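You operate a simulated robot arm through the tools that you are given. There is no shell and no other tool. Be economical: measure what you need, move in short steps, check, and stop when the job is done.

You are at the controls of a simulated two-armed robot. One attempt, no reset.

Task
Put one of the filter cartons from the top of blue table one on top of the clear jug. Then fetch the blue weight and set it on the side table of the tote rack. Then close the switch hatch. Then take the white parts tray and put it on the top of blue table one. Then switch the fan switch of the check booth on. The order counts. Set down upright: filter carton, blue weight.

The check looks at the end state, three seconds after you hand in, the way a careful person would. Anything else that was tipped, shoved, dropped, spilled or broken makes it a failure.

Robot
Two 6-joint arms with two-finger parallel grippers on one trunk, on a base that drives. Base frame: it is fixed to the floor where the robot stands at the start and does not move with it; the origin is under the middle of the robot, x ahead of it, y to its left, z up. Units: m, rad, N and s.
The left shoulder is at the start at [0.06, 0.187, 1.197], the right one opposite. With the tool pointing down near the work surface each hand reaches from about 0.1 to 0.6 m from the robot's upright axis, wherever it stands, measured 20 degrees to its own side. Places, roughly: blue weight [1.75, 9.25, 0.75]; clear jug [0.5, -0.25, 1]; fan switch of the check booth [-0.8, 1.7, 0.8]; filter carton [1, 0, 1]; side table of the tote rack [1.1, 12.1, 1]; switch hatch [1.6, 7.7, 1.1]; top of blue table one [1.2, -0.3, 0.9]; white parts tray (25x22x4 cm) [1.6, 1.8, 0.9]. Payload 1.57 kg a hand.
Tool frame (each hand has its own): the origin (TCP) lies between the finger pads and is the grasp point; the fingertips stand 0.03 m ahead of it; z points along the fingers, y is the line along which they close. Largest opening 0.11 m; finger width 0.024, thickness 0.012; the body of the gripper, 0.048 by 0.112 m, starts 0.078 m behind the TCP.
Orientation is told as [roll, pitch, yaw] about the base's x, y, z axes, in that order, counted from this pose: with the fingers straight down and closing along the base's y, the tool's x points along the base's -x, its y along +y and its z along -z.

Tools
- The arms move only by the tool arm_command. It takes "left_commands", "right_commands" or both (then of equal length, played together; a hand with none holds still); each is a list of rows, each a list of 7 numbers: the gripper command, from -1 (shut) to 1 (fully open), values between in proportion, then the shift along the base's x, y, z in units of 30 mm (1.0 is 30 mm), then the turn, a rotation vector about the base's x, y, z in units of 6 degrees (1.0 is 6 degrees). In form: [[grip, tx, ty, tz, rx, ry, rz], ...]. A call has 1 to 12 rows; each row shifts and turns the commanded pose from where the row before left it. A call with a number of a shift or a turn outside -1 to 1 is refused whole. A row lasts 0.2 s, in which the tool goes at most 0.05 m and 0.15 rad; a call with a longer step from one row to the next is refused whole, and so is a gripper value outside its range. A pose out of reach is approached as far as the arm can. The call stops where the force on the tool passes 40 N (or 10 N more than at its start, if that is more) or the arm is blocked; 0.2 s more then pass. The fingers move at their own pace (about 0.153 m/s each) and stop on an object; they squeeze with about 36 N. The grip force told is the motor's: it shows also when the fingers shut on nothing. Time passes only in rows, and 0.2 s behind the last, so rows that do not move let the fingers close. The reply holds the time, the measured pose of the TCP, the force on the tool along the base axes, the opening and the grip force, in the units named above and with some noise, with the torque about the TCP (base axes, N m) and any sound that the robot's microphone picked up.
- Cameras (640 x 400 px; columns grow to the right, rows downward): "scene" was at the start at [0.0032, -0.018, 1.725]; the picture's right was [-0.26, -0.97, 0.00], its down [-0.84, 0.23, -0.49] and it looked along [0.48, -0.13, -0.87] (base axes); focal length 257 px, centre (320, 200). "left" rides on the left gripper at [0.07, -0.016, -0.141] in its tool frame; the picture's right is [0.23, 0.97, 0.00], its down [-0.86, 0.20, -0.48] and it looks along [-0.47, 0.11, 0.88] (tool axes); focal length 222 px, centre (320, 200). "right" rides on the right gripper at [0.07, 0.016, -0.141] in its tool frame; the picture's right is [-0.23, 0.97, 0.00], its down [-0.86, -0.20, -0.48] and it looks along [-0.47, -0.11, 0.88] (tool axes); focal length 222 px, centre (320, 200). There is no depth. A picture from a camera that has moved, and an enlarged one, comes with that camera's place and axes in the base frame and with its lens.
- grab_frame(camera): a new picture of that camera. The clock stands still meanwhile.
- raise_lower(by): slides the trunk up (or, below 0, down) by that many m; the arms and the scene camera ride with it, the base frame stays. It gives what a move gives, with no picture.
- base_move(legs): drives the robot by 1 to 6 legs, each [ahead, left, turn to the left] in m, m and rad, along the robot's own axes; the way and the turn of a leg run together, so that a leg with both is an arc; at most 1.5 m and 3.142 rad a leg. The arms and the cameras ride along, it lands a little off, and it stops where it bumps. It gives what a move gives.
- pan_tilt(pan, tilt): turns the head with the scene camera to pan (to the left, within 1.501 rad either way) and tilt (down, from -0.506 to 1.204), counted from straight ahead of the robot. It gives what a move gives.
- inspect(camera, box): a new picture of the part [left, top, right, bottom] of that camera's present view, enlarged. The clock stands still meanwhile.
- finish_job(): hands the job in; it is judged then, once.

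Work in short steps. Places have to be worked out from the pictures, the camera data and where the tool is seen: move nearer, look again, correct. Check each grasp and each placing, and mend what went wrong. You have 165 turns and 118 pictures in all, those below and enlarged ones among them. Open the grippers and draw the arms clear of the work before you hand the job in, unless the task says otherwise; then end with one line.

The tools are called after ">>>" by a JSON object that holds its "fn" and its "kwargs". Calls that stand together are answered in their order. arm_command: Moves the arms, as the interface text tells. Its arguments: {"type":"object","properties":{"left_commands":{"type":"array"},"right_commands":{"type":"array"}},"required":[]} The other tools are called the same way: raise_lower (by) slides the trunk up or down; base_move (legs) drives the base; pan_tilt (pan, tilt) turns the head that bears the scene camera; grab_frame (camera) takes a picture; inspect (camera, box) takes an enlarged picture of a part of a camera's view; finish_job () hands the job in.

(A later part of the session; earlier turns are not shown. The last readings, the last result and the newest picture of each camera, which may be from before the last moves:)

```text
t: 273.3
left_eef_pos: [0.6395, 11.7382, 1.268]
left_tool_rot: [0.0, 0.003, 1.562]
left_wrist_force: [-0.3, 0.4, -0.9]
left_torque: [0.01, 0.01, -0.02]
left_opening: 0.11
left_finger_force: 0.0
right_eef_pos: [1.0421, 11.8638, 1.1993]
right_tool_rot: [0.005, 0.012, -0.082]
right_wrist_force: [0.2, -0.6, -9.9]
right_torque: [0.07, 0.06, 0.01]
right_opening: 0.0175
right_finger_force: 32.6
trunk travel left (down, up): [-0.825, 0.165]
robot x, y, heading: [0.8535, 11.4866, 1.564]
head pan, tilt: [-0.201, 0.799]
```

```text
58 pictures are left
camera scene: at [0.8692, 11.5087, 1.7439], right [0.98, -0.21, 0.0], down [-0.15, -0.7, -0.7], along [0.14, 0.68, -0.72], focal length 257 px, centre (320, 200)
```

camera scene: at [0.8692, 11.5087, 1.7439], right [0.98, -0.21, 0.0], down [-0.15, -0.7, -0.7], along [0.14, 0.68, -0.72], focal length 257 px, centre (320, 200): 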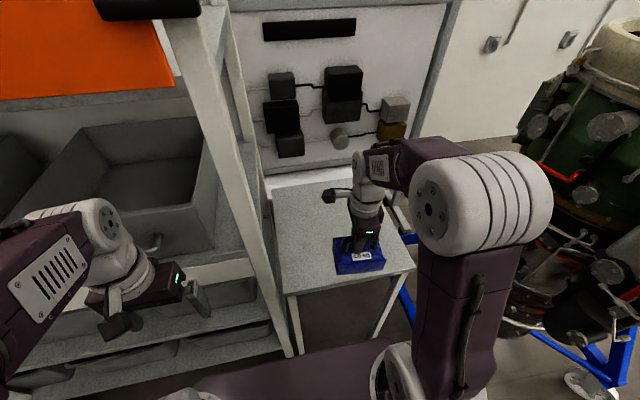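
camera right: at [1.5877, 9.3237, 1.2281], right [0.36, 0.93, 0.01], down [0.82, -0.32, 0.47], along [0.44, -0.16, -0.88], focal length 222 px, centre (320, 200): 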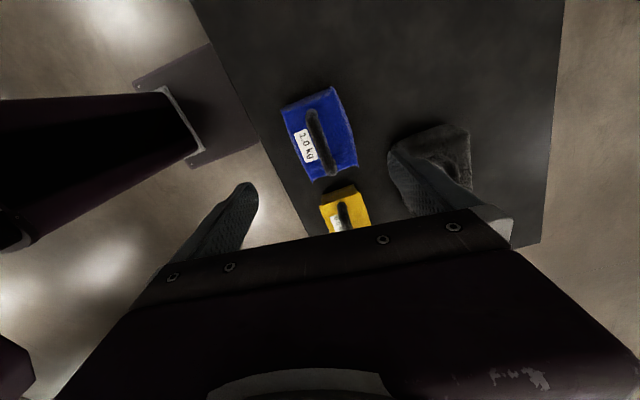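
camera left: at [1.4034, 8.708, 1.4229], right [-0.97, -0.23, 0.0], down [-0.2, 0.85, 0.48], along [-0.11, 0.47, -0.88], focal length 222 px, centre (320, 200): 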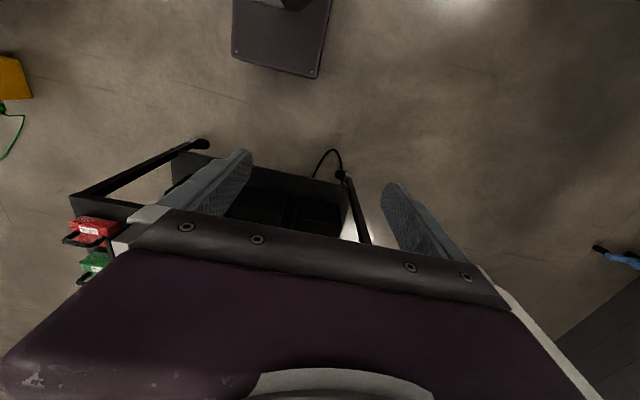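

Placement looks clear. I extend the hand forward over the table, then lower to about 2 cm above the expected contact.

>>> {"fn": "arm_command", "kwargs": {"right_commands": [[-1, 0, 0.9, 0, 0, 0, 0], [-1, 0, 0.9, 0, 0, 0, 0], [-1, 0, 0.9, 0, 0, 0, 0], [-1, 0, 0.9, 0, 0, 0, 0], [-1, 0, 0.9, 0, 0, 0, 0], [-1, 0, 0.9, 0, 0, 0, 0], [-1, 0, 0.6, -0.5, 0, 0, 0], [-1, 0, 0, -0.9, 0, 0, 0], [-1, 0, 0, -0.9, 0, 0, 0], [-1, 0, 0, -0.9, 0, 0, 0], [-1, 0, 0, -0.9, 0, 0, 0], [-1, 0, 0, 0, 0, 0, 0]]}}

>>> {"fn": "inspect", "kwargs": {"camera": "scene", "box": [250, 130, 450, 330]}}

```text
t: 275.9
left_eef_pos: [0.6384, 11.7393, 1.2687]
left_tool_rot: [0.0, 0.001, 1.563]
left_wrist_force: [-0.4, -0.4, -0.1]
left_torque: [0.0, -0.01, -0.02]
left_opening: 0.1102
left_finger_force: 0.0
right_eef_pos: [1.0441, 12.0441, 1.0751]
right_tool_rot: [0.006, 0.014, -0.082]
right_wrist_force: [-1.3, -0.3, -9.3]
right_torque: [0.02, 0.07, 0.0]
right_opening: 0.0175
right_finger_force: 32.5
trunk travel left (down, up): [-0.825, 0.165]
robot x, y, heading: [0.8534, 11.4892, 1.56]
head pan, tilt: [-0.201, 0.799]
```

```text
2.00 times, centred on (350, 230) of scene
camera zoom: at [0.8692, 11.5088, 1.7438], right [0.98, -0.21, 0.0], down [-0.15, -0.7, -0.7], along [0.14, 0.68, -0.72], focal length 514 px, centre (260, 140)
```

zoom: 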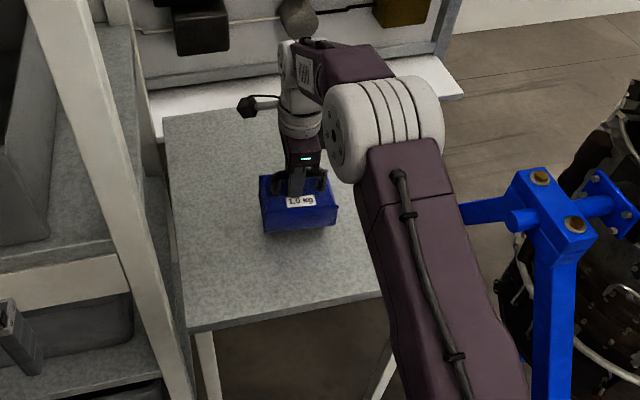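

The weight is over the table, clear of everything. I lower step by step watching the force.

>>> {"fn": "arm_command", "kwargs": {"right_commands": [[-1, 0, 0, -0.4, 0, 0, 0], [-1, 0, 0, -0.4, 0, 0, 0], [-1, 0, 0, -0.4, 0, 0, 0], [-1, 0, 0, 0, 0, 0, 0]]}}

>>> {"fn": "arm_command", "kwargs": {"right_commands": [[-1, 0, 0, -0.2, 0, 0, 0], [-1, 0, 0, -0.2, 0, 0, 0], [-1, 0, 0, 0, 0, 0, 0]]}}

```text
t: 276.9
left_eef_pos: [0.6391, 11.7379, 1.2687]
left_tool_rot: [0.001, 0.001, 1.563]
left_wrist_force: [0.4, -0.1, -1.3]
left_torque: [0.01, -0.03, -0.01]
left_opening: 0.1102
left_finger_force: 0.1
right_eef_pos: [1.041, 12.0437, 1.0419]
right_tool_rot: [0.01, 0.011, -0.081]
right_wrist_force: [-0.3, 2.9, 7.9]
right_torque: [-0.15, -1.04, 0.13]
right_opening: 0.0178
right_finger_force: 32.9
trunk travel left (down, up): [-0.825, 0.165]
robot x, y, heading: [0.8561, 11.4896, 1.561]
head pan, tilt: [-0.201, 0.799]
```

```text
t: 277.3
left_eef_pos: [0.6378, 11.7338, 1.2697]
left_tool_rot: [-0.001, -0.001, 1.562]
left_wrist_force: [0.0, 0.0, -0.2]
left_torque: [-0.03, -0.02, 0.0]
left_opening: 0.1099
left_finger_force: 0.1
right_eef_pos: [1.0409, 12.0444, 1.0419]
right_tool_rot: [0.027, 0.013, -0.082]
right_wrist_force: [-1.5, -10.0, 19.9]
right_torque: [-0.2, -0.17, 0.03]
right_opening: 0.0177
right_finger_force: 31.8
trunk travel left (down, up): [-0.825, 0.165]
robot x, y, heading: [0.852, 11.4893, 1.563]
head pan, tilt: [-0.201, 0.799]
stopped in row 2 (right hand): the force on the tool passed its limit at 47 N (the readings are from after the stop); the commanded pose is now the measured one
```

The weight is on the table at TCP z ≈ 1.042. I relieve the load slightly and open.

>>> {"fn": "arm_command", "kwargs": {"right_commands": [[-1, 0, 0, 0.04, 0, 0, 0], [-1, 0, 0, 0, 0, 0, 0]]}}

>>> {"fn": "inspect", "kwargs": {"camera": "scene", "box": [250, 130, 450, 330]}}

```text
t: 277.9
left_eef_pos: [0.6366, 11.7331, 1.2696]
left_tool_rot: [-0.001, -0.003, 1.562]
left_wrist_force: [0.2, 0.3, 0.4]
left_torque: [-0.01, 0.01, 0.03]
left_opening: 0.1104
left_finger_force: 0.0
right_eef_pos: [1.0401, 12.0452, 1.0417]
right_tool_rot: [0.027, 0.013, -0.081]
right_wrist_force: [-3.5, -10.2, 14.9]
right_torque: [0.1, 0.16, 0.07]
right_opening: 0.0174
right_finger_force: 32.6
trunk travel left (down, up): [-0.825, 0.165]
robot x, y, heading: [0.8532, 11.4921, 1.567]
head pan, tilt: [-0.201, 0.799]
```

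```text
2.00 times, centred on (350, 230) of scene
camera zoom: at [0.8666, 11.5014, 1.7439], right [0.98, -0.21, 0.0], down [-0.15, -0.7, -0.7], along [0.15, 0.68, -0.71], focal length 514 px, centre (260, 140)
```

zoom: 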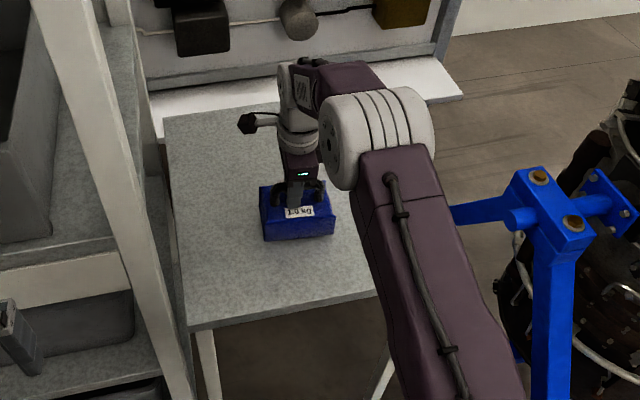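

It sits flat, so I open and rise straight up.

>>> {"fn": "arm_command", "kwargs": {"right_commands": [[-0.5, 0, 0, 0, 0, 0, 0], [0.5, 0, 0, 0, 0, 0, 0], [1, 0, 0, 0, 0, 0, 0], [1, 0, 0, 0.4, 0, 0, 0], [1, 0, 0, 0.9, 0, 0, 0], [1, 0, 0, 0.9, 0, 0, 0], [1, 0, 0, 0.9, 0, 0, 0], [1, 0, 0, 0.9, 0, 0, 0], [1, 0, 0, 0.9, 0, 0, 0], [1, 0, 0, 0.9, 0, 0, 0], [1, 0, 0, 0.9, 0, 0, 0], [1, 0, 0, 0, 0, 0, 0]]}}

>>> {"fn": "inspect", "kwargs": {"camera": "scene", "box": [250, 130, 450, 330]}}

```text
t: 280.5
left_eef_pos: [0.6383, 11.7386, 1.2674]
left_tool_rot: [0.0, 0.002, 1.562]
left_wrist_force: [0.8, -0.1, 0.2]
left_torque: [0.01, 0.01, 0.02]
left_opening: 0.1101
left_finger_force: 0.3
right_eef_pos: [1.0431, 12.0481, 1.2407]
right_tool_rot: [0.023, 0.013, -0.082]
right_wrist_force: [-0.4, 0.2, -0.1]
right_torque: [0.08, -0.02, -0.02]
right_opening: 0.1098
right_finger_force: 0.0
trunk travel left (down, up): [-0.825, 0.165]
robot x, y, heading: [0.8536, 11.4907, 1.561]
head pan, tilt: [-0.201, 0.799]
```

```text
2.00 times, centred on (350, 230) of scene
camera zoom: at [0.8686, 11.5075, 1.7438], right [0.98, -0.21, 0.0], down [-0.15, -0.7, -0.7], along [0.14, 0.68, -0.72], focal length 514 px, centre (260, 140)
```

zoom: 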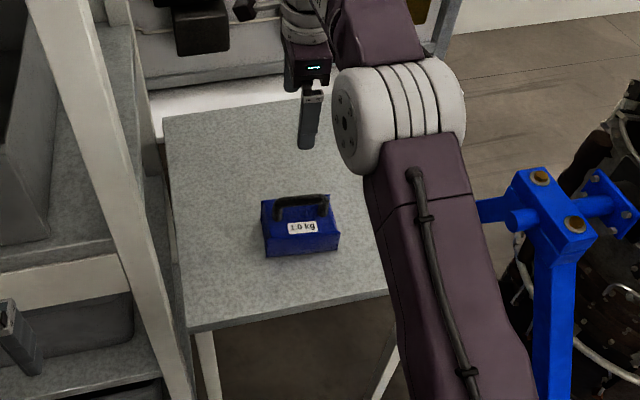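

The weight stands upright on the side table. I retract the right hand, back out, and drive round to face south near the hatch.

>>> {"fn": "arm_command", "kwargs": {"right_commands": [[1, 0.2, -0.9, 0.2, 0, 0, 0], [1, 0.2, -0.9, 0.2, 0, 0, 0], [1, 0.2, -0.9, 0, 0, 0, 0.5], [1, 0.2, -0.9, 0, 0, 0, 1], [1, 0.2, -0.9, 0, 0, 0, 1], [1, 0.2, -0.9, 0, 0, 0, 1], [1, 0.2, -0.9, 0, 0, 0, 1], [1, 0.2, -0.6, 0, 0, 0, 1], [1, 0.2, 0, 0, 0, 0, 1], [1, 0.2, 0, 0, 0, 0, 1]]}}

>>> {"fn": "base_move", "kwargs": {"legs": [[-0.8, 0, 0], [0, -0.8, 0], [0, -0.8, 0], [0, 0, 3.141], [1.3, 0, 0]]}}

>>> {"fn": "pan_tilt", "kwargs": {"pan": -0.5, "tilt": 0.45}}

>>> {"fn": "grab_frame", "kwargs": {"camera": "scene"}}

```text
t: 282.7
left_eef_pos: [0.6376, 11.738, 1.2686]
left_tool_rot: [0.0, 0.001, 1.561]
left_wrist_force: [-0.6, 0.5, 0.6]
left_torque: [-0.04, 0.02, -0.01]
left_opening: 0.11
left_finger_force: 0.0
right_eef_pos: [1.1032, 11.8411, 1.2518]
right_tool_rot: [0.023, 0.014, 0.708]
right_wrist_force: [0.2, -0.1, -0.9]
right_torque: [0.0, 0.01, -0.02]
right_opening: 0.1099
right_finger_force: 0.1
trunk travel left (down, up): [-0.825, 0.165]
robot x, y, heading: [0.8531, 11.4889, 1.564]
head pan, tilt: [-0.201, 0.799]
```

```text
t: 308.3
left_eef_pos: [2.6525, 9.1388, 1.2683]
left_tool_rot: [0.0, 0.0, -1.579]
left_wrist_force: [-0.5, 0.1, 0.3]
left_torque: [-0.01, -0.01, -0.03]
left_opening: 0.1102
left_finger_force: 0.0
right_eef_pos: [2.1874, 9.0352, 1.2539]
right_tool_rot: [0.024, 0.012, -2.438]
right_wrist_force: [-0.2, -0.4, 0.0]
right_torque: [0.0, -0.01, 0.0]
right_opening: 0.1103
right_finger_force: 0.1
trunk travel left (down, up): [-0.825, 0.165]
robot x, y, heading: [2.4381, 9.3827, -1.58]
head pan, tilt: [-0.201, 0.799]
```

```text
t: 309.1
left_eef_pos: [2.6528, 9.1383, 1.268]
left_tool_rot: [0.0, 0.001, -1.578]
left_wrist_force: [0.2, -0.4, 0.6]
left_torque: [-0.02, -0.01, 0.02]
left_opening: 0.11
left_finger_force: 0.1
right_eef_pos: [2.1889, 9.0337, 1.2525]
right_tool_rot: [0.022, 0.015, -2.437]
right_wrist_force: [0.1, 0.3, -0.2]
right_torque: [-0.03, 0.0, 0.0]
right_opening: 0.1099
right_finger_force: 0.1
trunk travel left (down, up): [-0.825, 0.165]
robot x, y, heading: [2.4389, 9.3856, -1.577]
head pan, tilt: [-0.499, 0.45]
```

```text
54 pictures are left
camera scene: at [2.3933, 9.3653, 1.7742], right [-0.87, 0.49, 0.0], down [0.21, 0.38, -0.9], along [-0.44, -0.79, -0.44], focal length 257 px, centre (320, 200)
```

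scene: 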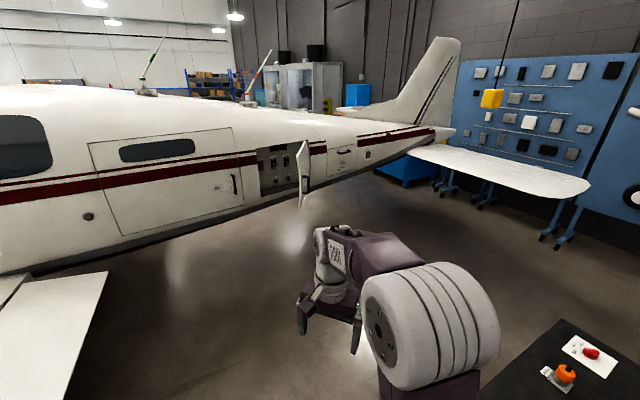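

The open hatch's bay is at about x 1.6–1.9, z 0.95–1.27, with its door hinged at the tail side. I move to (1.75, 8.5), facing it, and look closely.

>>> {"fn": "base_move", "kwargs": {"legs": [[0.88, 0, 0.008], [0, -0.69, 0]]}}

>>> {"fn": "pan_tilt", "kwargs": {"pan": -0.05, "tilt": 0.65}}

>>> {"fn": "grab_frame", "kwargs": {"camera": "scene"}}

```text
t: 317.2
left_eef_pos: [1.961, 8.2538, 1.2677]
left_tool_rot: [-0.002, 0.001, -1.57]
left_wrist_force: [0.1, -0.4, 0.3]
left_torque: [-0.01, 0.01, -0.01]
left_opening: 0.11
left_finger_force: 0.1
right_eef_pos: [1.498, 8.1449, 1.2527]
right_tool_rot: [0.024, 0.013, -2.428]
right_wrist_force: [0.7, -0.4, 0.4]
right_torque: [0.0, -0.03, 0.03]
right_opening: 0.1102
right_finger_force: 0.0
trunk travel left (down, up): [-0.825, 0.165]
robot x, y, heading: [1.7437, 8.4987, -1.568]
head pan, tilt: [-0.499, 0.45]
```

```text
t: 318.1
left_eef_pos: [1.9592, 8.2532, 1.2693]
left_tool_rot: [-0.001, 0.001, -1.57]
left_wrist_force: [0.4, 0.2, -0.4]
left_torque: [0.01, -0.01, 0.0]
left_opening: 0.1099
left_finger_force: 0.1
right_eef_pos: [1.4955, 8.1444, 1.2514]
right_tool_rot: [0.023, 0.014, -2.427]
right_wrist_force: [-0.1, -0.1, 0.7]
right_torque: [0.0, -0.05, 0.03]
right_opening: 0.1099
right_finger_force: 0.0
trunk travel left (down, up): [-0.825, 0.165]
robot x, y, heading: [1.7441, 8.4992, -1.573]
head pan, tilt: [-0.051, 0.649]
```

```text
53 pictures are left
camera scene: at [1.7365, 8.472, 1.7565], right [-1.0, 0.05, 0.0], down [0.03, 0.6, -0.8], along [-0.04, -0.8, -0.6], focal length 257 px, centre (320, 200)
```

scene: 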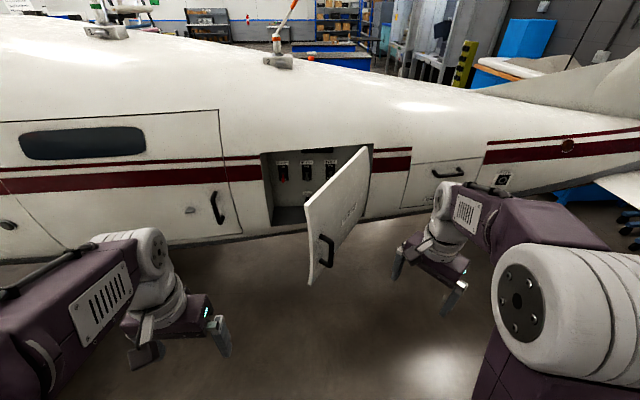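

Now it is clear: the hinge is at x ≈ 1.51 on the fuselage (y ≈ 7.6) and the free edge at about (1.74, 7.91), z 0.95–1.32, so the door is about 53° open with its outer face towards the right hand. I close and square the right gripper, move the left hand away, and come 0.3 m closer.

>>> {"fn": "arm_command", "kwargs": {"left_commands": [[1, 1, 0, 0.5, 0, 0, 0], [1, 1, 0, 0.5, 0, 0, 0], [1, 1, 0, 0.5, 0, 0, 0], [1, 0, 0, 0, 0, 0, 0], [1, 0, 0, 0, 0, 0, 0], [1, 0, 0, 0, 0, 0, 0], [1, 0, 0, 0, 0, 0, 0], [1, 0, 0, 0, 0, 0, 0], [1, 0, 0, 0, 0, 0, 0], [1, 0, 0, 0, 0, 0, 0]], "right_commands": [[-1, -0.3, 0.3, 0, 0, 0, 0.91], [-1, -0.3, 0.3, 0, 0, 0, 0.91], [-1, -0.3, 0.3, 0, 0, 0, 0.91], [-1, -0.3, 0.3, 0, 0, 0, 0.91], [-1, 0, 0, 0, 0, 0, 0.91], [-1, 0, 0, 0, 0, 0, 0.91], [-1, 0, 0, 0, 0, 0, 0.91], [-1, 0, 0, 0, 0, 0, 0.91], [-1, 0, 0, 0, 0, 0, 0.91], [-1, 0, 0, 0, 0, 0, 0]]}}

>>> {"fn": "base_move", "kwargs": {"legs": [[0.3, 0, 0]]}}

>>> {"fn": "pan_tilt", "kwargs": {"pan": -0.1, "tilt": 0.85}}

>>> {"fn": "grab_frame", "kwargs": {"camera": "scene"}}

```text
t: 320.3
left_eef_pos: [2.0492, 8.2545, 1.3135]
left_tool_rot: [-0.001, 0.001, -1.569]
left_wrist_force: [-0.3, 0.0, 0.8]
left_torque: [0.0, 0.01, 0.04]
left_opening: 0.1098
left_finger_force: 0.1
right_eef_pos: [1.4608, 8.1812, 1.2532]
right_tool_rot: [0.023, 0.014, -1.569]
right_wrist_force: [-0.4, 0.5, 0.2]
right_torque: [-0.02, 0.02, 0.02]
right_opening: 0.0
right_finger_force: 21.4
trunk travel left (down, up): [-0.825, 0.165]
robot x, y, heading: [1.7444, 8.5, -1.571]
head pan, tilt: [-0.051, 0.649]
```

```text
t: 322.4
left_eef_pos: [2.0512, 7.9567, 1.3144]
left_tool_rot: [0.0, 0.0, -1.568]
left_wrist_force: [-0.7, -0.5, -0.2]
left_torque: [-0.03, -0.01, -0.01]
left_opening: 0.1101
left_finger_force: 0.1
right_eef_pos: [1.4613, 7.8828, 1.2535]
right_tool_rot: [0.024, 0.012, -1.569]
right_wrist_force: [0.3, 0.6, 0.5]
right_torque: [0.0, -0.02, 0.03]
right_opening: 0.0001
right_finger_force: 21.7
trunk travel left (down, up): [-0.825, 0.165]
robot x, y, heading: [1.7422, 8.1954, -1.57]
head pan, tilt: [-0.051, 0.649]
```

```text
t: 323.1
left_eef_pos: [2.0508, 7.9538, 1.314]
left_tool_rot: [-0.001, 0.004, -1.57]
left_wrist_force: [0.1, -0.3, -1.0]
left_torque: [0.0, -0.01, -0.03]
left_opening: 0.1099
left_finger_force: 0.0
right_eef_pos: [1.4621, 7.8788, 1.2533]
right_tool_rot: [0.023, 0.015, -1.571]
right_wrist_force: [-0.5, 0.4, 0.5]
right_torque: [-0.02, -0.04, 0.04]
right_opening: 0.0
right_finger_force: 21.2
trunk travel left (down, up): [-0.825, 0.165]
robot x, y, heading: [1.7402, 8.1993, -1.571]
head pan, tilt: [-0.099, 0.85]
```

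```text
52 pictures are left
camera scene: at [1.7345, 8.1797, 1.7399], right [-1.0, 0.1, 0.0], down [0.07, 0.75, -0.66], along [-0.06, -0.66, -0.75], focal length 257 px, centre (320, 200)
```

scene: 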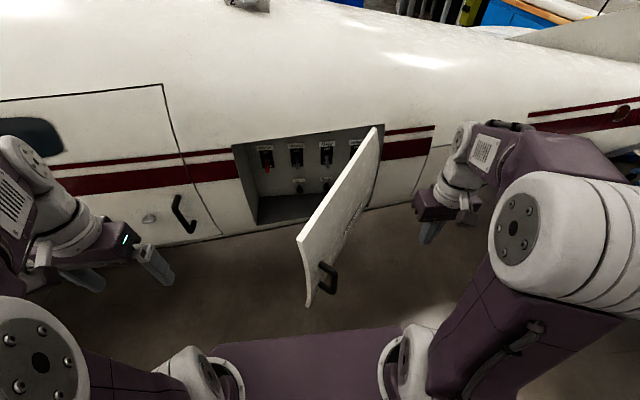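

The handle is low on the door (z ≈ 1.03), so I push above it with the closed gripper. I lower the hand to z ≈ 1.17, come beside the outer face, and start sweeping the door along its arc.

>>> {"fn": "arm_command", "kwargs": {"right_commands": [[-1, 0, 0.1, -0.9, 0, 0, 0], [-1, 0, 0.1, -0.9, 0, 0, 0], [-1, 0, 0.1, -0.9, 0, 0, 0], [-1, 1, 0, 0, 0, 0, 0], [-1, 1, 0, 0, 0, 0, 0], [-1, 1, 0, 0, 0, 0, 0], [-1, 1, 0, 0, 0, 0, 0], [-1, 0.7, 0, 0, 0, 0, 0], [-1, 0, 0, 0, 0, 0, 0]]}}

>>> {"fn": "grab_frame", "kwargs": {"camera": "scene"}}

```text
t: 325.1
left_eef_pos: [2.0493, 7.9535, 1.3134]
left_tool_rot: [-0.001, 0.003, -1.57]
left_wrist_force: [-0.2, 0.4, 0.7]
left_torque: [0.0, -0.03, 0.01]
left_opening: 0.11
left_finger_force: 0.0
right_eef_pos: [1.6032, 7.8888, 1.1712]
right_tool_rot: [0.024, 0.013, -1.568]
right_wrist_force: [-0.4, -0.5, 0.3]
right_torque: [0.03, -0.02, 0.01]
right_opening: 0.0
right_finger_force: 21.5
trunk travel left (down, up): [-0.825, 0.165]
robot x, y, heading: [1.7466, 8.1968, -1.566]
head pan, tilt: [-0.099, 0.85]
```

```text
51 pictures are left
camera scene: at [1.7338, 8.18, 1.7398], right [-1.0, 0.1, 0.0], down [0.07, 0.75, -0.66], along [-0.06, -0.66, -0.75], focal length 257 px, centre (320, 200)
```

scene: 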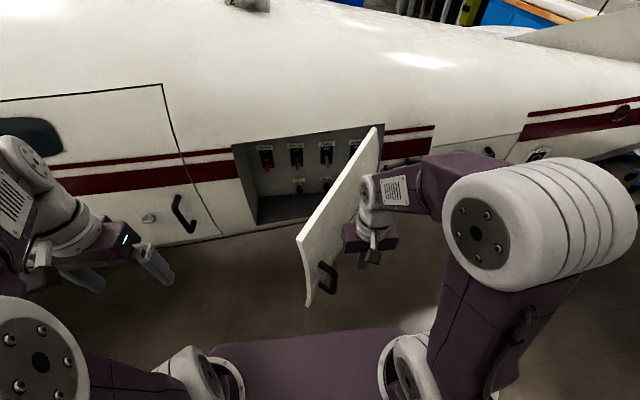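

The hand is beside the outer face. Now I push along the arc.

>>> {"fn": "arm_command", "kwargs": {"right_commands": [[-1, 0.5, -0.4, 0, 0, 0, 0], [-1, 0.5, -0.4, 0, 0, 0, 0], [-1, 0.9, -1, 0, 0, 0, 0], [-1, 0.9, -1, 0, 0, 0, 0], [-1, 0.9, -1, 0, 0, 0, 0], [-1, 0.33, -0.82, 0, 0, 0, 0], [-1, 0.33, -0.82, 0, 0, 0, 0], [-1, 0.33, -0.82, 0, 0, 0, 0], [-1, 0, 0, 0, 0, 0, 0]]}}

>>> {"fn": "grab_frame", "kwargs": {"camera": "scene"}}

```text
t: 327.1
left_eef_pos: [2.0513, 7.9547, 1.3137]
left_tool_rot: [0.0, 0.002, -1.57]
left_wrist_force: [-0.7, 0.2, 0.1]
left_torque: [0.0, 0.0, -0.02]
left_opening: 0.1102
left_finger_force: 0.0
right_eef_pos: [1.7426, 7.702, 1.1719]
right_tool_rot: [0.022, 0.013, -1.568]
right_wrist_force: [0.3, -0.2, -0.2]
right_torque: [-0.04, -0.01, -0.01]
right_opening: 0.0
right_finger_force: 21.5
trunk travel left (down, up): [-0.825, 0.165]
robot x, y, heading: [1.7444, 8.2007, -1.565]
head pan, tilt: [-0.099, 0.85]
```

```text
50 pictures are left
camera scene: at [1.7342, 8.1807, 1.7398], right [-1.0, 0.1, 0.0], down [0.07, 0.75, -0.66], along [-0.06, -0.66, -0.75], focal length 257 px, centre (320, 200)
```

scene: 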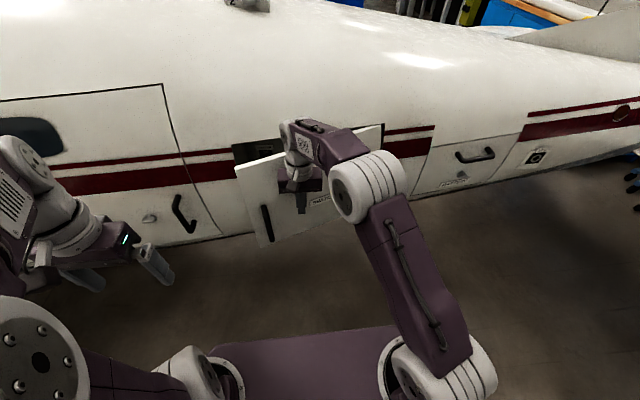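

The door is nearly shut, so I keep pushing south until it seats.

>>> {"fn": "arm_command", "kwargs": {"right_commands": [[-1, 0.1, -0.6, 0, 0, 0, 0], [-1, 0.1, -0.6, 0, 0, 0, 0], [-1, 0, -0.5, 0, 0, 0, 0], [-1, 0, -0.4, 0, 0, 0, 0], [-1, 0, -0.3, 0, 0, 0, 0], [-1, 0, -0.3, 0, 0, 0, 0], [-1, 0, 0, 0, 0, 0, 0]]}}

>>> {"fn": "grab_frame", "kwargs": {"camera": "scene"}}

```text
t: 328.7
left_eef_pos: [2.0507, 7.9542, 1.314]
left_tool_rot: [0.0, 0.002, -1.569]
left_wrist_force: [0.2, -0.4, -0.5]
left_torque: [-0.01, 0.01, 0.0]
left_opening: 0.1099
left_finger_force: 0.1
right_eef_pos: [1.7399, 7.6431, 1.1654]
right_tool_rot: [0.021, 0.015, -1.569]
right_wrist_force: [0.1, 0.0, 0.3]
right_torque: [0.02, 0.0, 0.01]
right_opening: 0.0
right_finger_force: 21.1
right hand out of reach, approached as far as the arm can: row 4, 5, 6
trunk travel left (down, up): [-0.825, 0.165]
robot x, y, heading: [1.748, 8.1997, -1.562]
head pan, tilt: [-0.099, 0.85]
```

```text
49 pictures are left
camera scene: at [1.7346, 8.1803, 1.7398], right [-1.0, 0.1, 0.0], down [0.07, 0.75, -0.66], along [-0.06, -0.66, -0.75], focal length 257 px, centre (320, 200)
```

scene: 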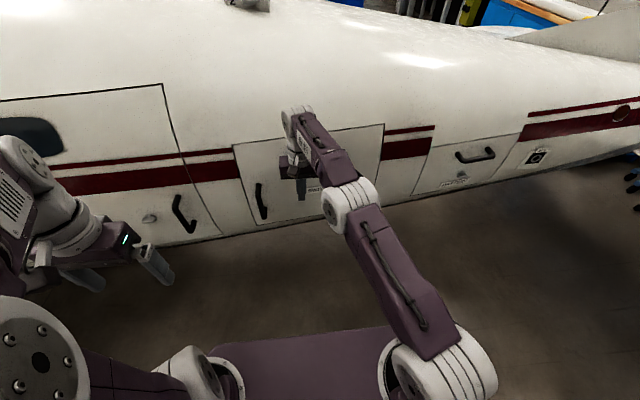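

The door looks nearly flush. I zoom in on its edges.

>>> {"fn": "inspect", "kwargs": {"camera": "scene", "box": [210, 100, 410, 240]}}

```text
2.86 times, centred on (310, 170) of scene
camera zoom: at [1.7346, 8.1803, 1.7398], right [-1.0, 0.1, 0.0], down [0.07, 0.75, -0.66], along [-0.06, -0.66, -0.75], focal length 735 px, centre (349, 286)
```

zoom: 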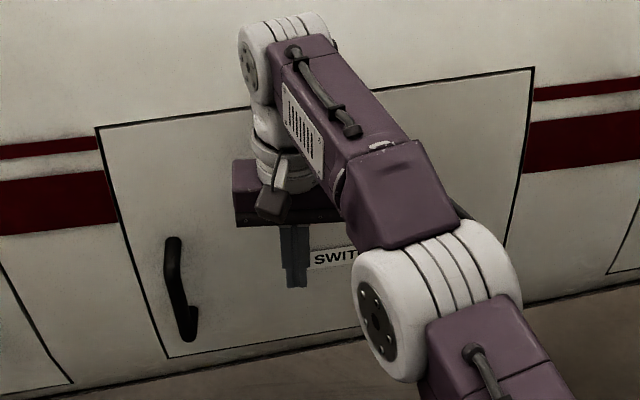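

It looks flush, but the hand reads zero force, so I press it once by nudging the base forward 4 cm.

>>> {"fn": "base_move", "kwargs": {"legs": [[0.04, 0, 0]]}}

```text
t: 329.6
left_eef_pos: [2.0507, 7.9216, 1.3135]
left_tool_rot: [0.0, 0.0, -1.567]
left_wrist_force: [-0.5, -0.7, 0.1]
left_torque: [0.0, 0.03, 0.02]
left_opening: 0.1099
left_finger_force: 0.0
right_eef_pos: [1.7385, 7.6181, 1.1705]
right_tool_rot: [0.019, 0.036, -1.566]
right_wrist_force: [-1.4, 8.8, 2.4]
right_torque: [-0.7, -0.18, 0.03]
right_opening: 0.0001
right_finger_force: 21.2
trunk travel left (down, up): [-0.825, 0.165]
robot x, y, heading: [1.7462, 8.1607, -1.573]
head pan, tilt: [-0.099, 0.85]
stopped in leg 1: the force on the tool passed its limit at 125 N (the readings are from after the stop); the commanded pose is now the measured one
```

It is firmly seated. I back the base off and check the door.

>>> {"fn": "base_move", "kwargs": {"legs": [[-0.3, 0, 0]]}}

>>> {"fn": "pan_tilt", "kwargs": {"pan": 0, "tilt": 0.65}}

>>> {"fn": "inspect", "kwargs": {"camera": "scene", "box": [210, 80, 430, 260]}}

```text
t: 331.7
left_eef_pos: [2.0499, 8.217, 1.3131]
left_tool_rot: [0.0, 0.003, -1.567]
left_wrist_force: [-0.3, -0.5, -0.2]
left_torque: [0.01, -0.05, 0.0]
left_opening: 0.1098
left_finger_force: 0.0
right_eef_pos: [1.7389, 7.9125, 1.1668]
right_tool_rot: [0.019, 0.039, -1.563]
right_wrist_force: [-0.5, 0.7, -0.3]
right_torque: [-0.02, -0.02, -0.03]
right_opening: 0.0
right_finger_force: 21.4
trunk travel left (down, up): [-0.825, 0.165]
robot x, y, heading: [1.7416, 8.4607, -1.566]
head pan, tilt: [-0.099, 0.85]
```

```text
t: 332.4
left_eef_pos: [2.0502, 8.2189, 1.3136]
left_tool_rot: [0.001, 0.001, -1.567]
left_wrist_force: [-0.3, -0.4, 0.2]
left_torque: [-0.07, 0.02, 0.02]
left_opening: 0.1098
left_finger_force: 0.1
right_eef_pos: [1.7395, 7.915, 1.1682]
right_tool_rot: [0.019, 0.039, -1.564]
right_wrist_force: [-0.8, 0.3, -0.1]
right_torque: [-0.04, 0.01, -0.02]
right_opening: 0.0
right_finger_force: 21.5
trunk travel left (down, up): [-0.825, 0.165]
robot x, y, heading: [1.7446, 8.4612, -1.565]
head pan, tilt: [0.0, 0.649]
```

```text
2.22 times, centred on (320, 170) of scene
camera zoom: at [1.7416, 8.4362, 1.7564], right [-1.0, 0.0, 0.0], down [0.0, 0.6, -0.8], along [0.0, -0.8, -0.6], focal length 572 px, centre (320, 267)
```

zoom: 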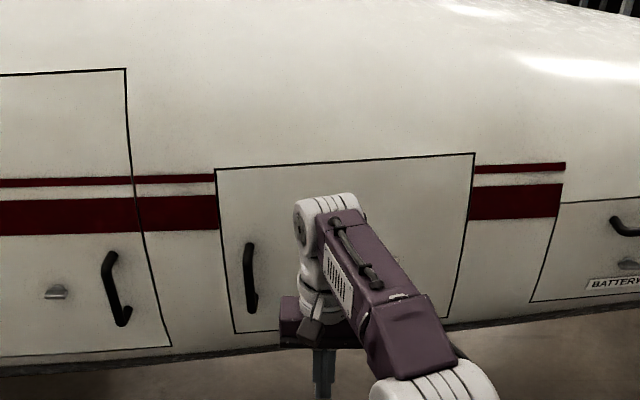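

The switch hatch is closed flush. I retract the right hand to its travel pose and start back along the proven route.

>>> {"fn": "arm_command", "kwargs": {"right_commands": [[1, -0.95, 0.83, 0.4, 0, 0, 0], [1, -0.95, 0.83, 0.4, 0, 0, 0], [1, -0.95, 0.83, 0.4, 0, 0, 0], [1, -0.95, 0.83, 0.4, 0, 0, 0], [1, -0.95, 0.83, 0.4, 0, 0, 0], [1, -0.95, 0.83, 0.4, 0, 0, 0], [1, -0.95, 0.83, 0.4, 0, 0, 0], [1, -0.95, 0.83, 0.4, 0, 0, 0], [1, -0.95, 0.83, 0.4, 0, 0, 0], [1, 0, 0, 0, 0, 0, 0]], "left_commands": [[1, -0.5, 0, -0.2, 0, 0, 0], [1, -0.5, 0, -0.2, 0, 0, 0], [1, -0.5, 0, -0.2, 0, 0, 0], [1, -0.5, 0, -0.2, 0, 0, 0], [1, 0, 0, 0, 0, 0, 0], [1, 0, 0, 0, 0, 0, 0], [1, 0, 0, 0, 0, 0, 0], [1, 0, 0, 0, 0, 0, 0], [1, 0, 0, 0, 0, 0, 0], [1, 0, 0, 0, 0, 0, 0]]}}

>>> {"fn": "base_move", "kwargs": {"legs": [[0, 0.73, 0], [-1.2, 0, 0], [-1.1, 0, 0], [0, 0, 1.571], [1.2, 0.45, 0], [1.4, 0, 0]]}}

>>> {"fn": "pan_tilt", "kwargs": {"pan": 0, "tilt": 0.4}}

>>> {"fn": "grab_frame", "kwargs": {"camera": "scene"}}

```text
t: 334.6
left_eef_pos: [1.9906, 8.219, 1.2899]
left_tool_rot: [-0.001, 0.001, -1.567]
left_wrist_force: [0.0, 0.1, -0.7]
left_torque: [0.01, 0.01, 0.02]
left_opening: 0.11
left_finger_force: 0.1
right_eef_pos: [1.4819, 8.1389, 1.2767]
right_tool_rot: [0.019, 0.04, -1.562]
right_wrist_force: [0.0, -1.1, -0.2]
right_torque: [0.03, 0.02, 0.0]
right_opening: 0.11
right_finger_force: 0.0
trunk travel left (down, up): [-0.825, 0.165]
robot x, y, heading: [1.7406, 8.4621, -1.563]
head pan, tilt: [0.0, 0.649]
```

```text
t: 365.9
left_eef_pos: [5.2755, 11.5478, 1.2894]
left_tool_rot: [-0.001, 0.002, 0.03]
left_wrist_force: [-0.2, -0.5, 0.3]
left_torque: [0.03, -0.02, 0.01]
left_opening: 0.11
left_finger_force: 0.0
right_eef_pos: [5.3695, 11.0418, 1.2767]
right_tool_rot: [0.02, 0.036, 0.034]
right_wrist_force: [-0.4, -0.2, 0.6]
right_torque: [-0.01, -0.03, -0.01]
right_opening: 0.11
right_finger_force: 0.0
trunk travel left (down, up): [-0.825, 0.165]
robot x, y, heading: [5.0356, 11.2956, 0.03]
head pan, tilt: [0.0, 0.649]
```

```text
t: 366.7
left_eef_pos: [5.2773, 11.5467, 1.2898]
left_tool_rot: [0.0, 0.0, 0.03]
left_wrist_force: [-0.1, -0.4, 0.4]
left_torque: [0.0, -0.01, 0.02]
left_opening: 0.1101
left_finger_force: 0.0
right_eef_pos: [5.3701, 11.0418, 1.2768]
right_tool_rot: [0.02, 0.039, 0.032]
right_wrist_force: [0.2, -0.3, -0.9]
right_torque: [0.02, 0.0, -0.01]
right_opening: 0.11
right_finger_force: 0.0
trunk travel left (down, up): [-0.825, 0.165]
robot x, y, heading: [5.0416, 11.2929, 0.029]
head pan, tilt: [0.0, 0.4]
```

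```text
46 pictures are left
camera scene: at [5.0709, 11.2927, 1.7789], right [0.03, -1.0, 0.0], down [-0.39, -0.01, -0.92], along [0.92, 0.03, -0.39], focal length 257 px, centre (320, 200)
```

scene: 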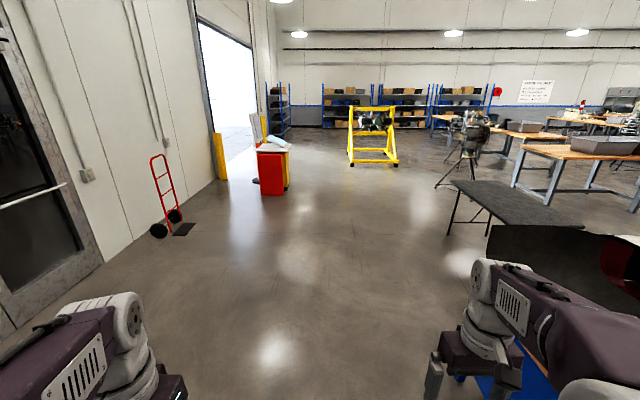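

The way is clear. I continue east to x ≈ 8.57, turn south and pass between the black table and the tripod engine.

>>> {"fn": "base_move", "kwargs": {"legs": [[1.4, -0.08, -0.03], [1.3, 0, 0], [0.83, 0, 0], [0, 0, -1.571], [1.4, 0, 0], [1.45, 0, 0]]}}

>>> {"fn": "grab_frame", "kwargs": {"camera": "scene"}}

```text
t: 401.0
left_eef_pos: [8.7946, 8.16, 1.2903]
left_tool_rot: [-0.001, 0.003, -1.58]
left_wrist_force: [0.0, -0.2, -0.2]
left_torque: [-0.01, -0.02, -0.01]
left_opening: 0.11
left_finger_force: 0.1
right_eef_pos: [8.285, 8.0854, 1.2769]
right_tool_rot: [0.019, 0.036, -1.575]
right_wrist_force: [0.0, -0.9, -0.1]
right_torque: [-0.02, -0.01, -0.02]
right_opening: 0.1101
right_finger_force: 0.0
trunk travel left (down, up): [-0.825, 0.165]
robot x, y, heading: [8.5473, 8.4068, -1.581]
head pan, tilt: [0.0, 0.4]
```

```text
45 pictures are left
camera scene: at [8.5478, 8.3733, 1.779], right [-1.0, 0.01, 0.0], down [0.0, 0.39, -0.92], along [-0.01, -0.92, -0.39], focal length 257 px, centre (320, 200)
```

scene: 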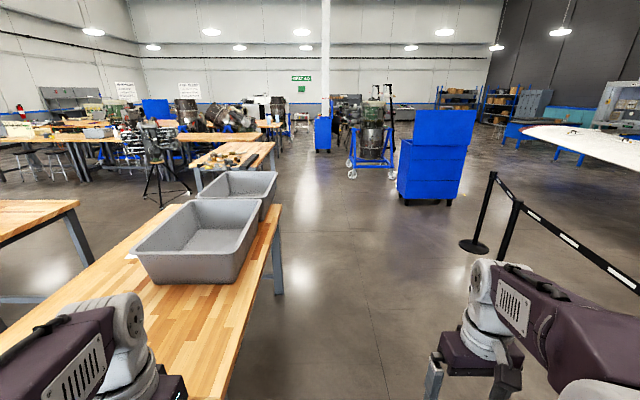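

The lane is as expected. I slide right to x ≈ 8, go south past the bench, then shift east to x ≈ 8.78 and continue to y ≈ 1.35.

>>> {"fn": "base_move", "kwargs": {"legs": [[0.3, -0.55, 0.01], [1.4, 0, 0], [1.2, 0, 0], [1.2, 0.78, 0], [1.5, 0, 0], [1.45, 0, 0]]}}

>>> {"fn": "pan_tilt", "kwargs": {"pan": -0.6, "tilt": 0.5}}

>>> {"fn": "grab_frame", "kwargs": {"camera": "scene"}}

```text
t: 437.3
left_eef_pos: [9.0146, 1.1144, 1.2899]
left_tool_rot: [0.0, 0.002, -1.565]
left_wrist_force: [0.6, -0.6, -0.8]
left_torque: [-0.01, -0.01, 0.02]
left_opening: 0.1099
left_finger_force: 0.1
right_eef_pos: [8.5066, 1.0337, 1.2769]
right_tool_rot: [0.02, 0.037, -1.562]
right_wrist_force: [-1.0, -0.3, -0.3]
right_torque: [0.01, 0.02, -0.03]
right_opening: 0.1103
right_finger_force: 0.0
trunk travel left (down, up): [-0.825, 0.165]
robot x, y, heading: [8.7689, 1.3555, -1.566]
head pan, tilt: [0.0, 0.4]
```

```text
t: 438.3
left_eef_pos: [9.0142, 1.1147, 1.2902]
left_tool_rot: [0.0, 0.001, -1.568]
left_wrist_force: [0.2, 0.1, -0.4]
left_torque: [-0.01, 0.01, -0.04]
left_opening: 0.11
left_finger_force: 0.1
right_eef_pos: [8.508, 1.0331, 1.276]
right_tool_rot: [0.021, 0.037, -1.562]
right_wrist_force: [-0.2, 0.0, 0.0]
right_torque: [0.0, -0.02, -0.02]
right_opening: 0.1105
right_finger_force: 0.1
trunk travel left (down, up): [-0.825, 0.165]
robot x, y, heading: [8.7676, 1.3551, -1.568]
head pan, tilt: [-0.6, 0.499]
```

```text
44 pictures are left
camera scene: at [8.714, 1.3413, 1.7698], right [-0.83, 0.56, 0.0], down [0.27, 0.4, -0.88], along [-0.49, -0.73, -0.48], focal length 257 px, centre (320, 200)
```

scene: 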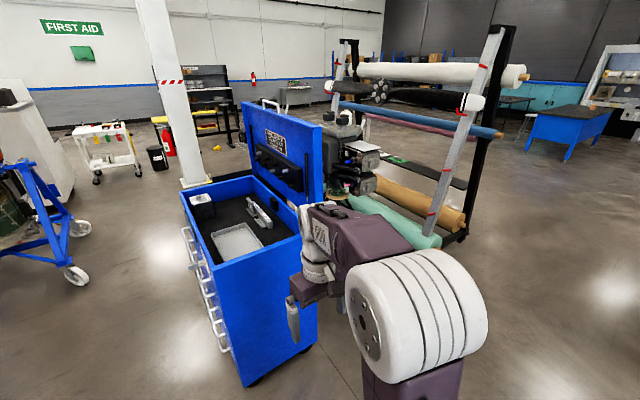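

I turn west and drive back past the roll rack to about (2.8, 0.85), heading for the corridor between the two blue tables.

>>> {"fn": "base_move", "kwargs": {"legs": [[0, 0, -1.572], [1.4, 0, 0], [1.4, 0, 0], [0.6, 0, 0], [1.3, 0.45, 0], [1.3, 0, 0]]}}

>>> {"fn": "pan_tilt", "kwargs": {"pan": 0, "tilt": 0.5}}

>>> {"fn": "grab_frame", "kwargs": {"camera": "scene"}}

```text
t: 471.3
left_eef_pos: [2.5368, 0.5377, 1.2906]
left_tool_rot: [-0.001, 0.002, -3.109]
left_wrist_force: [-0.1, 0.6, 0.2]
left_torque: [-0.03, -0.02, -0.03]
left_opening: 0.1099
left_finger_force: 0.1
right_eef_pos: [2.4428, 1.042, 1.277]
right_tool_rot: [0.02, 0.037, -3.106]
right_wrist_force: [1.0, -0.2, -0.8]
right_torque: [0.04, 0.0, 0.02]
right_opening: 0.1099
right_finger_force: 0.1
trunk travel left (down, up): [-0.825, 0.165]
robot x, y, heading: [2.7724, 0.7909, -3.108]
head pan, tilt: [-0.6, 0.499]
```

```text
t: 472.3
left_eef_pos: [2.5369, 0.5376, 1.2893]
left_tool_rot: [-0.001, 0.001, -3.109]
left_wrist_force: [0.7, 0.0, 0.4]
left_torque: [-0.02, 0.0, 0.01]
left_opening: 0.1103
left_finger_force: 0.0
right_eef_pos: [2.4415, 1.0427, 1.2765]
right_tool_rot: [0.02, 0.039, -3.105]
right_wrist_force: [-0.8, -0.1, 0.4]
right_torque: [-0.01, 0.0, 0.01]
right_opening: 0.1102
right_finger_force: 0.0
trunk travel left (down, up): [-0.825, 0.165]
robot x, y, heading: [2.7744, 0.7934, -3.107]
head pan, tilt: [0.0, 0.499]
```

```text
43 pictures are left
camera scene: at [2.7416, 0.7901, 1.7698], right [-0.03, 1.0, 0.0], down [0.48, 0.02, -0.88], along [-0.88, -0.03, -0.48], focal length 257 px, centre (320, 200)
```

scene: 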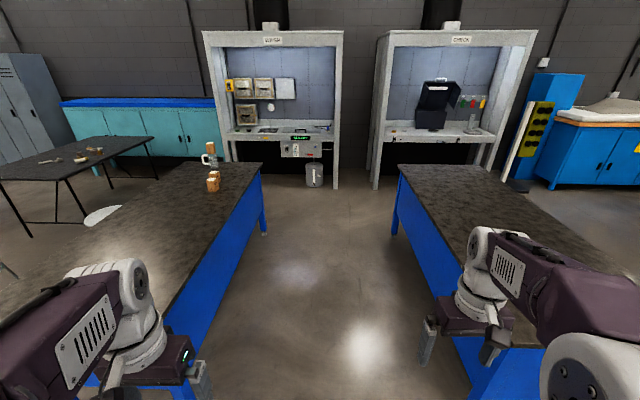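

I am in the corridor. The right-hand booth is labelled CHECK. I move to x ≈ 1.6, turn north to table two, and look at the tray.

>>> {"fn": "base_move", "kwargs": {"legs": [[1.17, 0, 0], [0, 0, -1.604], [0.15, 0, 0]]}}

>>> {"fn": "pan_tilt", "kwargs": {"pan": 0, "tilt": 0.8}}

>>> {"fn": "grab_frame", "kwargs": {"camera": "scene"}}

```text
t: 483.1
left_eef_pos: [1.3595, 1.1556, 1.2903]
left_tool_rot: [0.001, 0.0, 1.554]
left_wrist_force: [-0.1, -0.3, -0.3]
left_torque: [0.02, 0.02, -0.01]
left_opening: 0.1097
left_finger_force: 0.0
right_eef_pos: [1.868, 1.2228, 1.2775]
right_tool_rot: [0.019, 0.035, 1.555]
right_wrist_force: [0.1, 0.4, 0.9]
right_torque: [-0.02, 0.03, -0.01]
right_opening: 0.1101
right_finger_force: 0.1
trunk travel left (down, up): [-0.825, 0.165]
robot x, y, heading: [1.5984, 0.9089, 1.551]
head pan, tilt: [0.0, 0.499]
```

```text
t: 483.9
left_eef_pos: [1.3581, 1.1584, 1.2889]
left_tool_rot: [0.001, 0.004, 1.551]
left_wrist_force: [-0.2, 0.4, 0.6]
left_torque: [-0.01, -0.01, -0.02]
left_opening: 0.11
left_finger_force: 0.0
right_eef_pos: [1.8688, 1.2269, 1.2768]
right_tool_rot: [0.021, 0.038, 1.554]
right_wrist_force: [0.0, -0.9, -0.2]
right_torque: [-0.03, 0.01, 0.01]
right_opening: 0.1099
right_finger_force: 0.1
trunk travel left (down, up): [-0.825, 0.165]
robot x, y, heading: [1.6009, 0.9079, 1.553]
head pan, tilt: [0.0, 0.799]
```

```text
42 pictures are left
camera scene: at [1.6005, 0.9292, 1.7439], right [1.0, -0.02, 0.0], down [-0.01, -0.72, -0.7], along [0.01, 0.7, -0.72], focal length 257 px, centre (320, 200)
```

scene: 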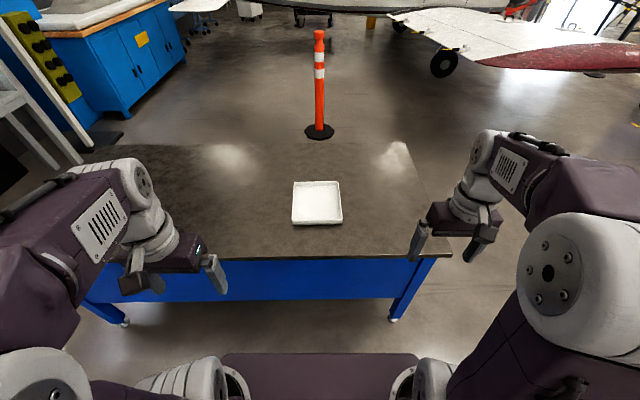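

The tray's centre is about (1.588, 1.74), with its sides at x ≈ 1.48 and 1.695. I move up to the table edge to grip both side walls with two hands.

>>> {"fn": "base_move", "kwargs": {"legs": [[0.24, 0.005, 0.018]]}}

>>> {"fn": "inspect", "kwargs": {"camera": "scene", "box": [220, 180, 420, 300]}}

>>> {"fn": "grab_frame", "kwargs": {"camera": "left"}}

```text
t: 485.7
left_eef_pos: [1.3519, 1.3898, 1.2908]
left_tool_rot: [0.0, 0.0, 1.571]
left_wrist_force: [0.7, -0.1, 0.1]
left_torque: [0.02, 0.02, 0.03]
left_opening: 0.1099
left_finger_force: 0.0
right_eef_pos: [1.859, 1.4681, 1.2783]
right_tool_rot: [0.02, 0.036, 1.574]
right_wrist_force: [-0.1, -0.6, 0.6]
right_torque: [0.03, -0.02, -0.01]
right_opening: 0.11
right_finger_force: 0.2
trunk travel left (down, up): [-0.825, 0.165]
robot x, y, heading: [1.5984, 1.1471, 1.568]
head pan, tilt: [0.0, 0.799]
```

```text
3.20 times, centred on (320, 240) of scene
camera zoom: at [1.5977, 1.1638, 1.7439], right [1.0, 0.0, 0.0], down [0.0, -0.72, -0.7], along [0.0, 0.7, -0.72], focal length 823 px, centre (320, 72)
```

zoom: 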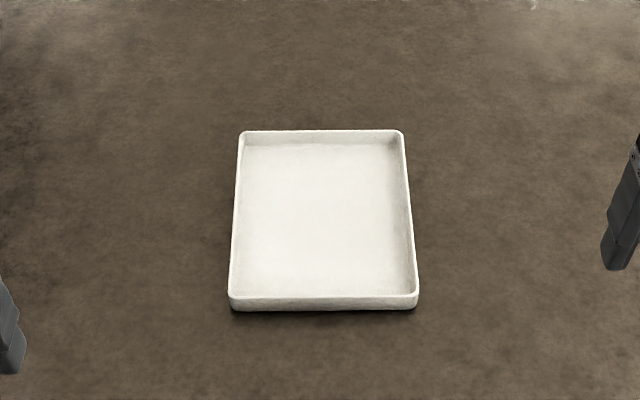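

```text
40 pictures are left
camera left: at [1.3668, 1.3209, 1.4331], right [-0.97, -0.23, 0.0], down [-0.2, 0.86, 0.48], along [-0.11, 0.47, -0.88], focal length 222 px, centre (320, 200)
```

left: 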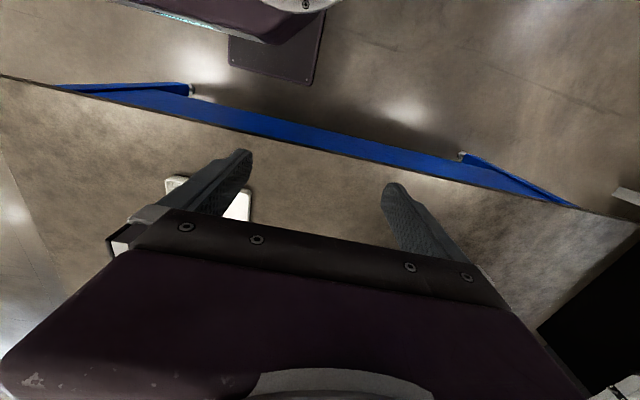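

The tray is square to me, with walls at x ≈ 1.495 and 1.71 and y from 1.63 to about 1.88. I bring both hands above the side walls at z ≈ 1.05 and look again for the rim height.

>>> {"fn": "arm_command", "kwargs": {"left_commands": [[1, 0.45, 0.94, -0.73, 0, 0, 0], [1, 0.45, 0.94, -0.73, 0, 0, 0], [1, 0.45, 0.94, -0.73, 0, 0, 0], [1, 0.45, 0.94, -0.73, 0, 0, 0], [1, 0.45, 0.94, -0.73, 0, 0, 0], [1, 0.45, 0.94, -0.73, 0, 0, 0], [1, 0.45, 0.94, -0.73, 0, 0, 0], [1, 0.45, 0.94, -0.73, 0, 0, 0], [1, 0.45, 0.94, -0.73, 0, 0, 0], [1, 0.45, 0.94, -0.73, 0, 0, 0], [1, 0.45, 0.94, -0.73, 0, 0, 0], [1, 0, 0, 0, 0, 0, 0]], "right_commands": [[1, -0.467, 0.703, -0.69, 0.032, -0.018, 0], [1, -0.467, 0.703, -0.69, 0.032, -0.018, 0], [1, -0.467, 0.703, -0.69, 0.032, -0.018, 0], [1, -0.467, 0.703, -0.69, 0.032, -0.018, 0], [1, -0.467, 0.703, -0.69, 0.032, -0.018, 0], [1, -0.467, 0.703, -0.69, 0.032, -0.018, 0], [1, -0.467, 0.703, -0.69, 0.032, -0.018, 0], [1, -0.467, 0.703, -0.69, 0.032, -0.018, 0], [1, -0.467, 0.703, -0.69, 0.032, -0.018, 0], [1, -0.467, 0.703, -0.69, 0.032, -0.018, 0], [1, -0.467, 0.703, -0.69, 0.032, -0.018, 0], [1, 0, 0, 0, 0, 0, 0]]}}

>>> {"fn": "grab_frame", "kwargs": {"camera": "left"}}

>>> {"fn": "grab_frame", "kwargs": {"camera": "right"}}

>>> {"fn": "inspect", "kwargs": {"camera": "scene", "box": [220, 160, 420, 290]}}

```text
t: 488.3
left_eef_pos: [1.4994, 1.7014, 1.051]
left_tool_rot: [0.002, 0.002, 1.571]
left_wrist_force: [0.0, 0.2, 0.2]
left_torque: [-0.01, -0.01, 0.01]
left_opening: 0.11
left_finger_force: 0.1
right_eef_pos: [1.7051, 1.7008, 1.0501]
right_tool_rot: [-0.002, 0.0, 1.573]
right_wrist_force: [1.0, -1.1, 0.1]
right_torque: [0.02, -0.01, -0.03]
right_opening: 0.1098
right_finger_force: 0.1
trunk travel left (down, up): [-0.825, 0.165]
robot x, y, heading: [1.6004, 1.1474, 1.571]
head pan, tilt: [0.0, 0.799]
```

```text
39 pictures are left
camera left: at [1.5154, 1.6325, 1.1914], right [-0.97, -0.23, 0.0], down [-0.2, 0.86, 0.48], along [-0.11, 0.46, -0.88], focal length 222 px, centre (320, 200)
```

left: 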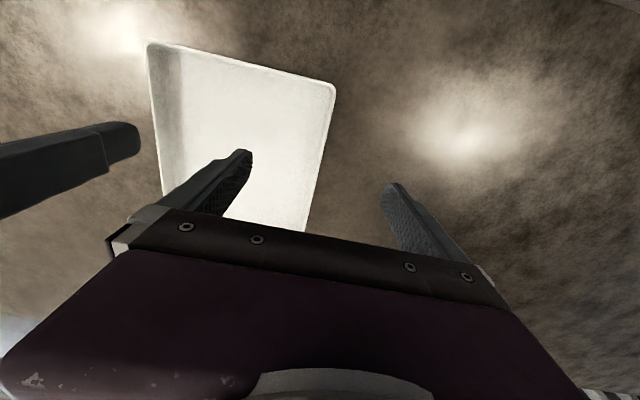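

```text
38 pictures are left
camera right: at [1.6874, 1.6318, 1.1907], right [-0.97, 0.22, 0.0], down [0.2, 0.86, 0.48], along [0.11, 0.47, -0.88], focal length 222 px, centre (320, 200)
```

right: 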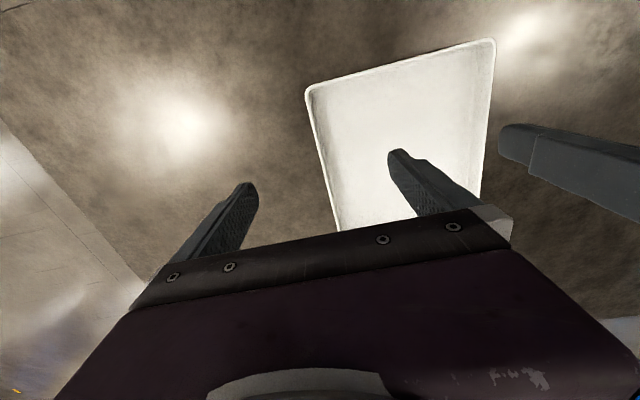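

```text
3.08 times, centred on (320, 225) of scene
camera zoom: at [1.5975, 1.1658, 1.7439], right [1.0, 0.0, 0.0], down [0.0, -0.72, -0.7], along [0.0, 0.7, -0.72], focal length 792 px, centre (320, 123)
```

zoom: 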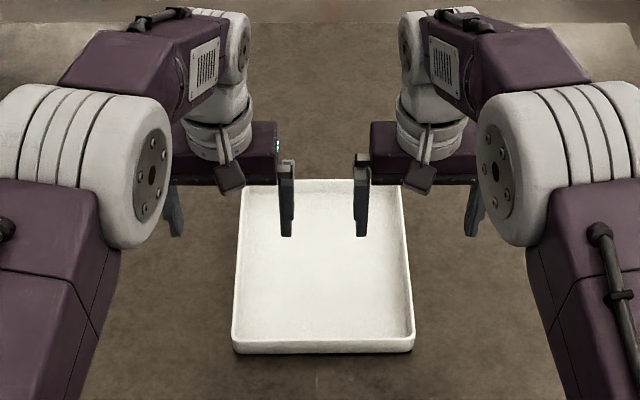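

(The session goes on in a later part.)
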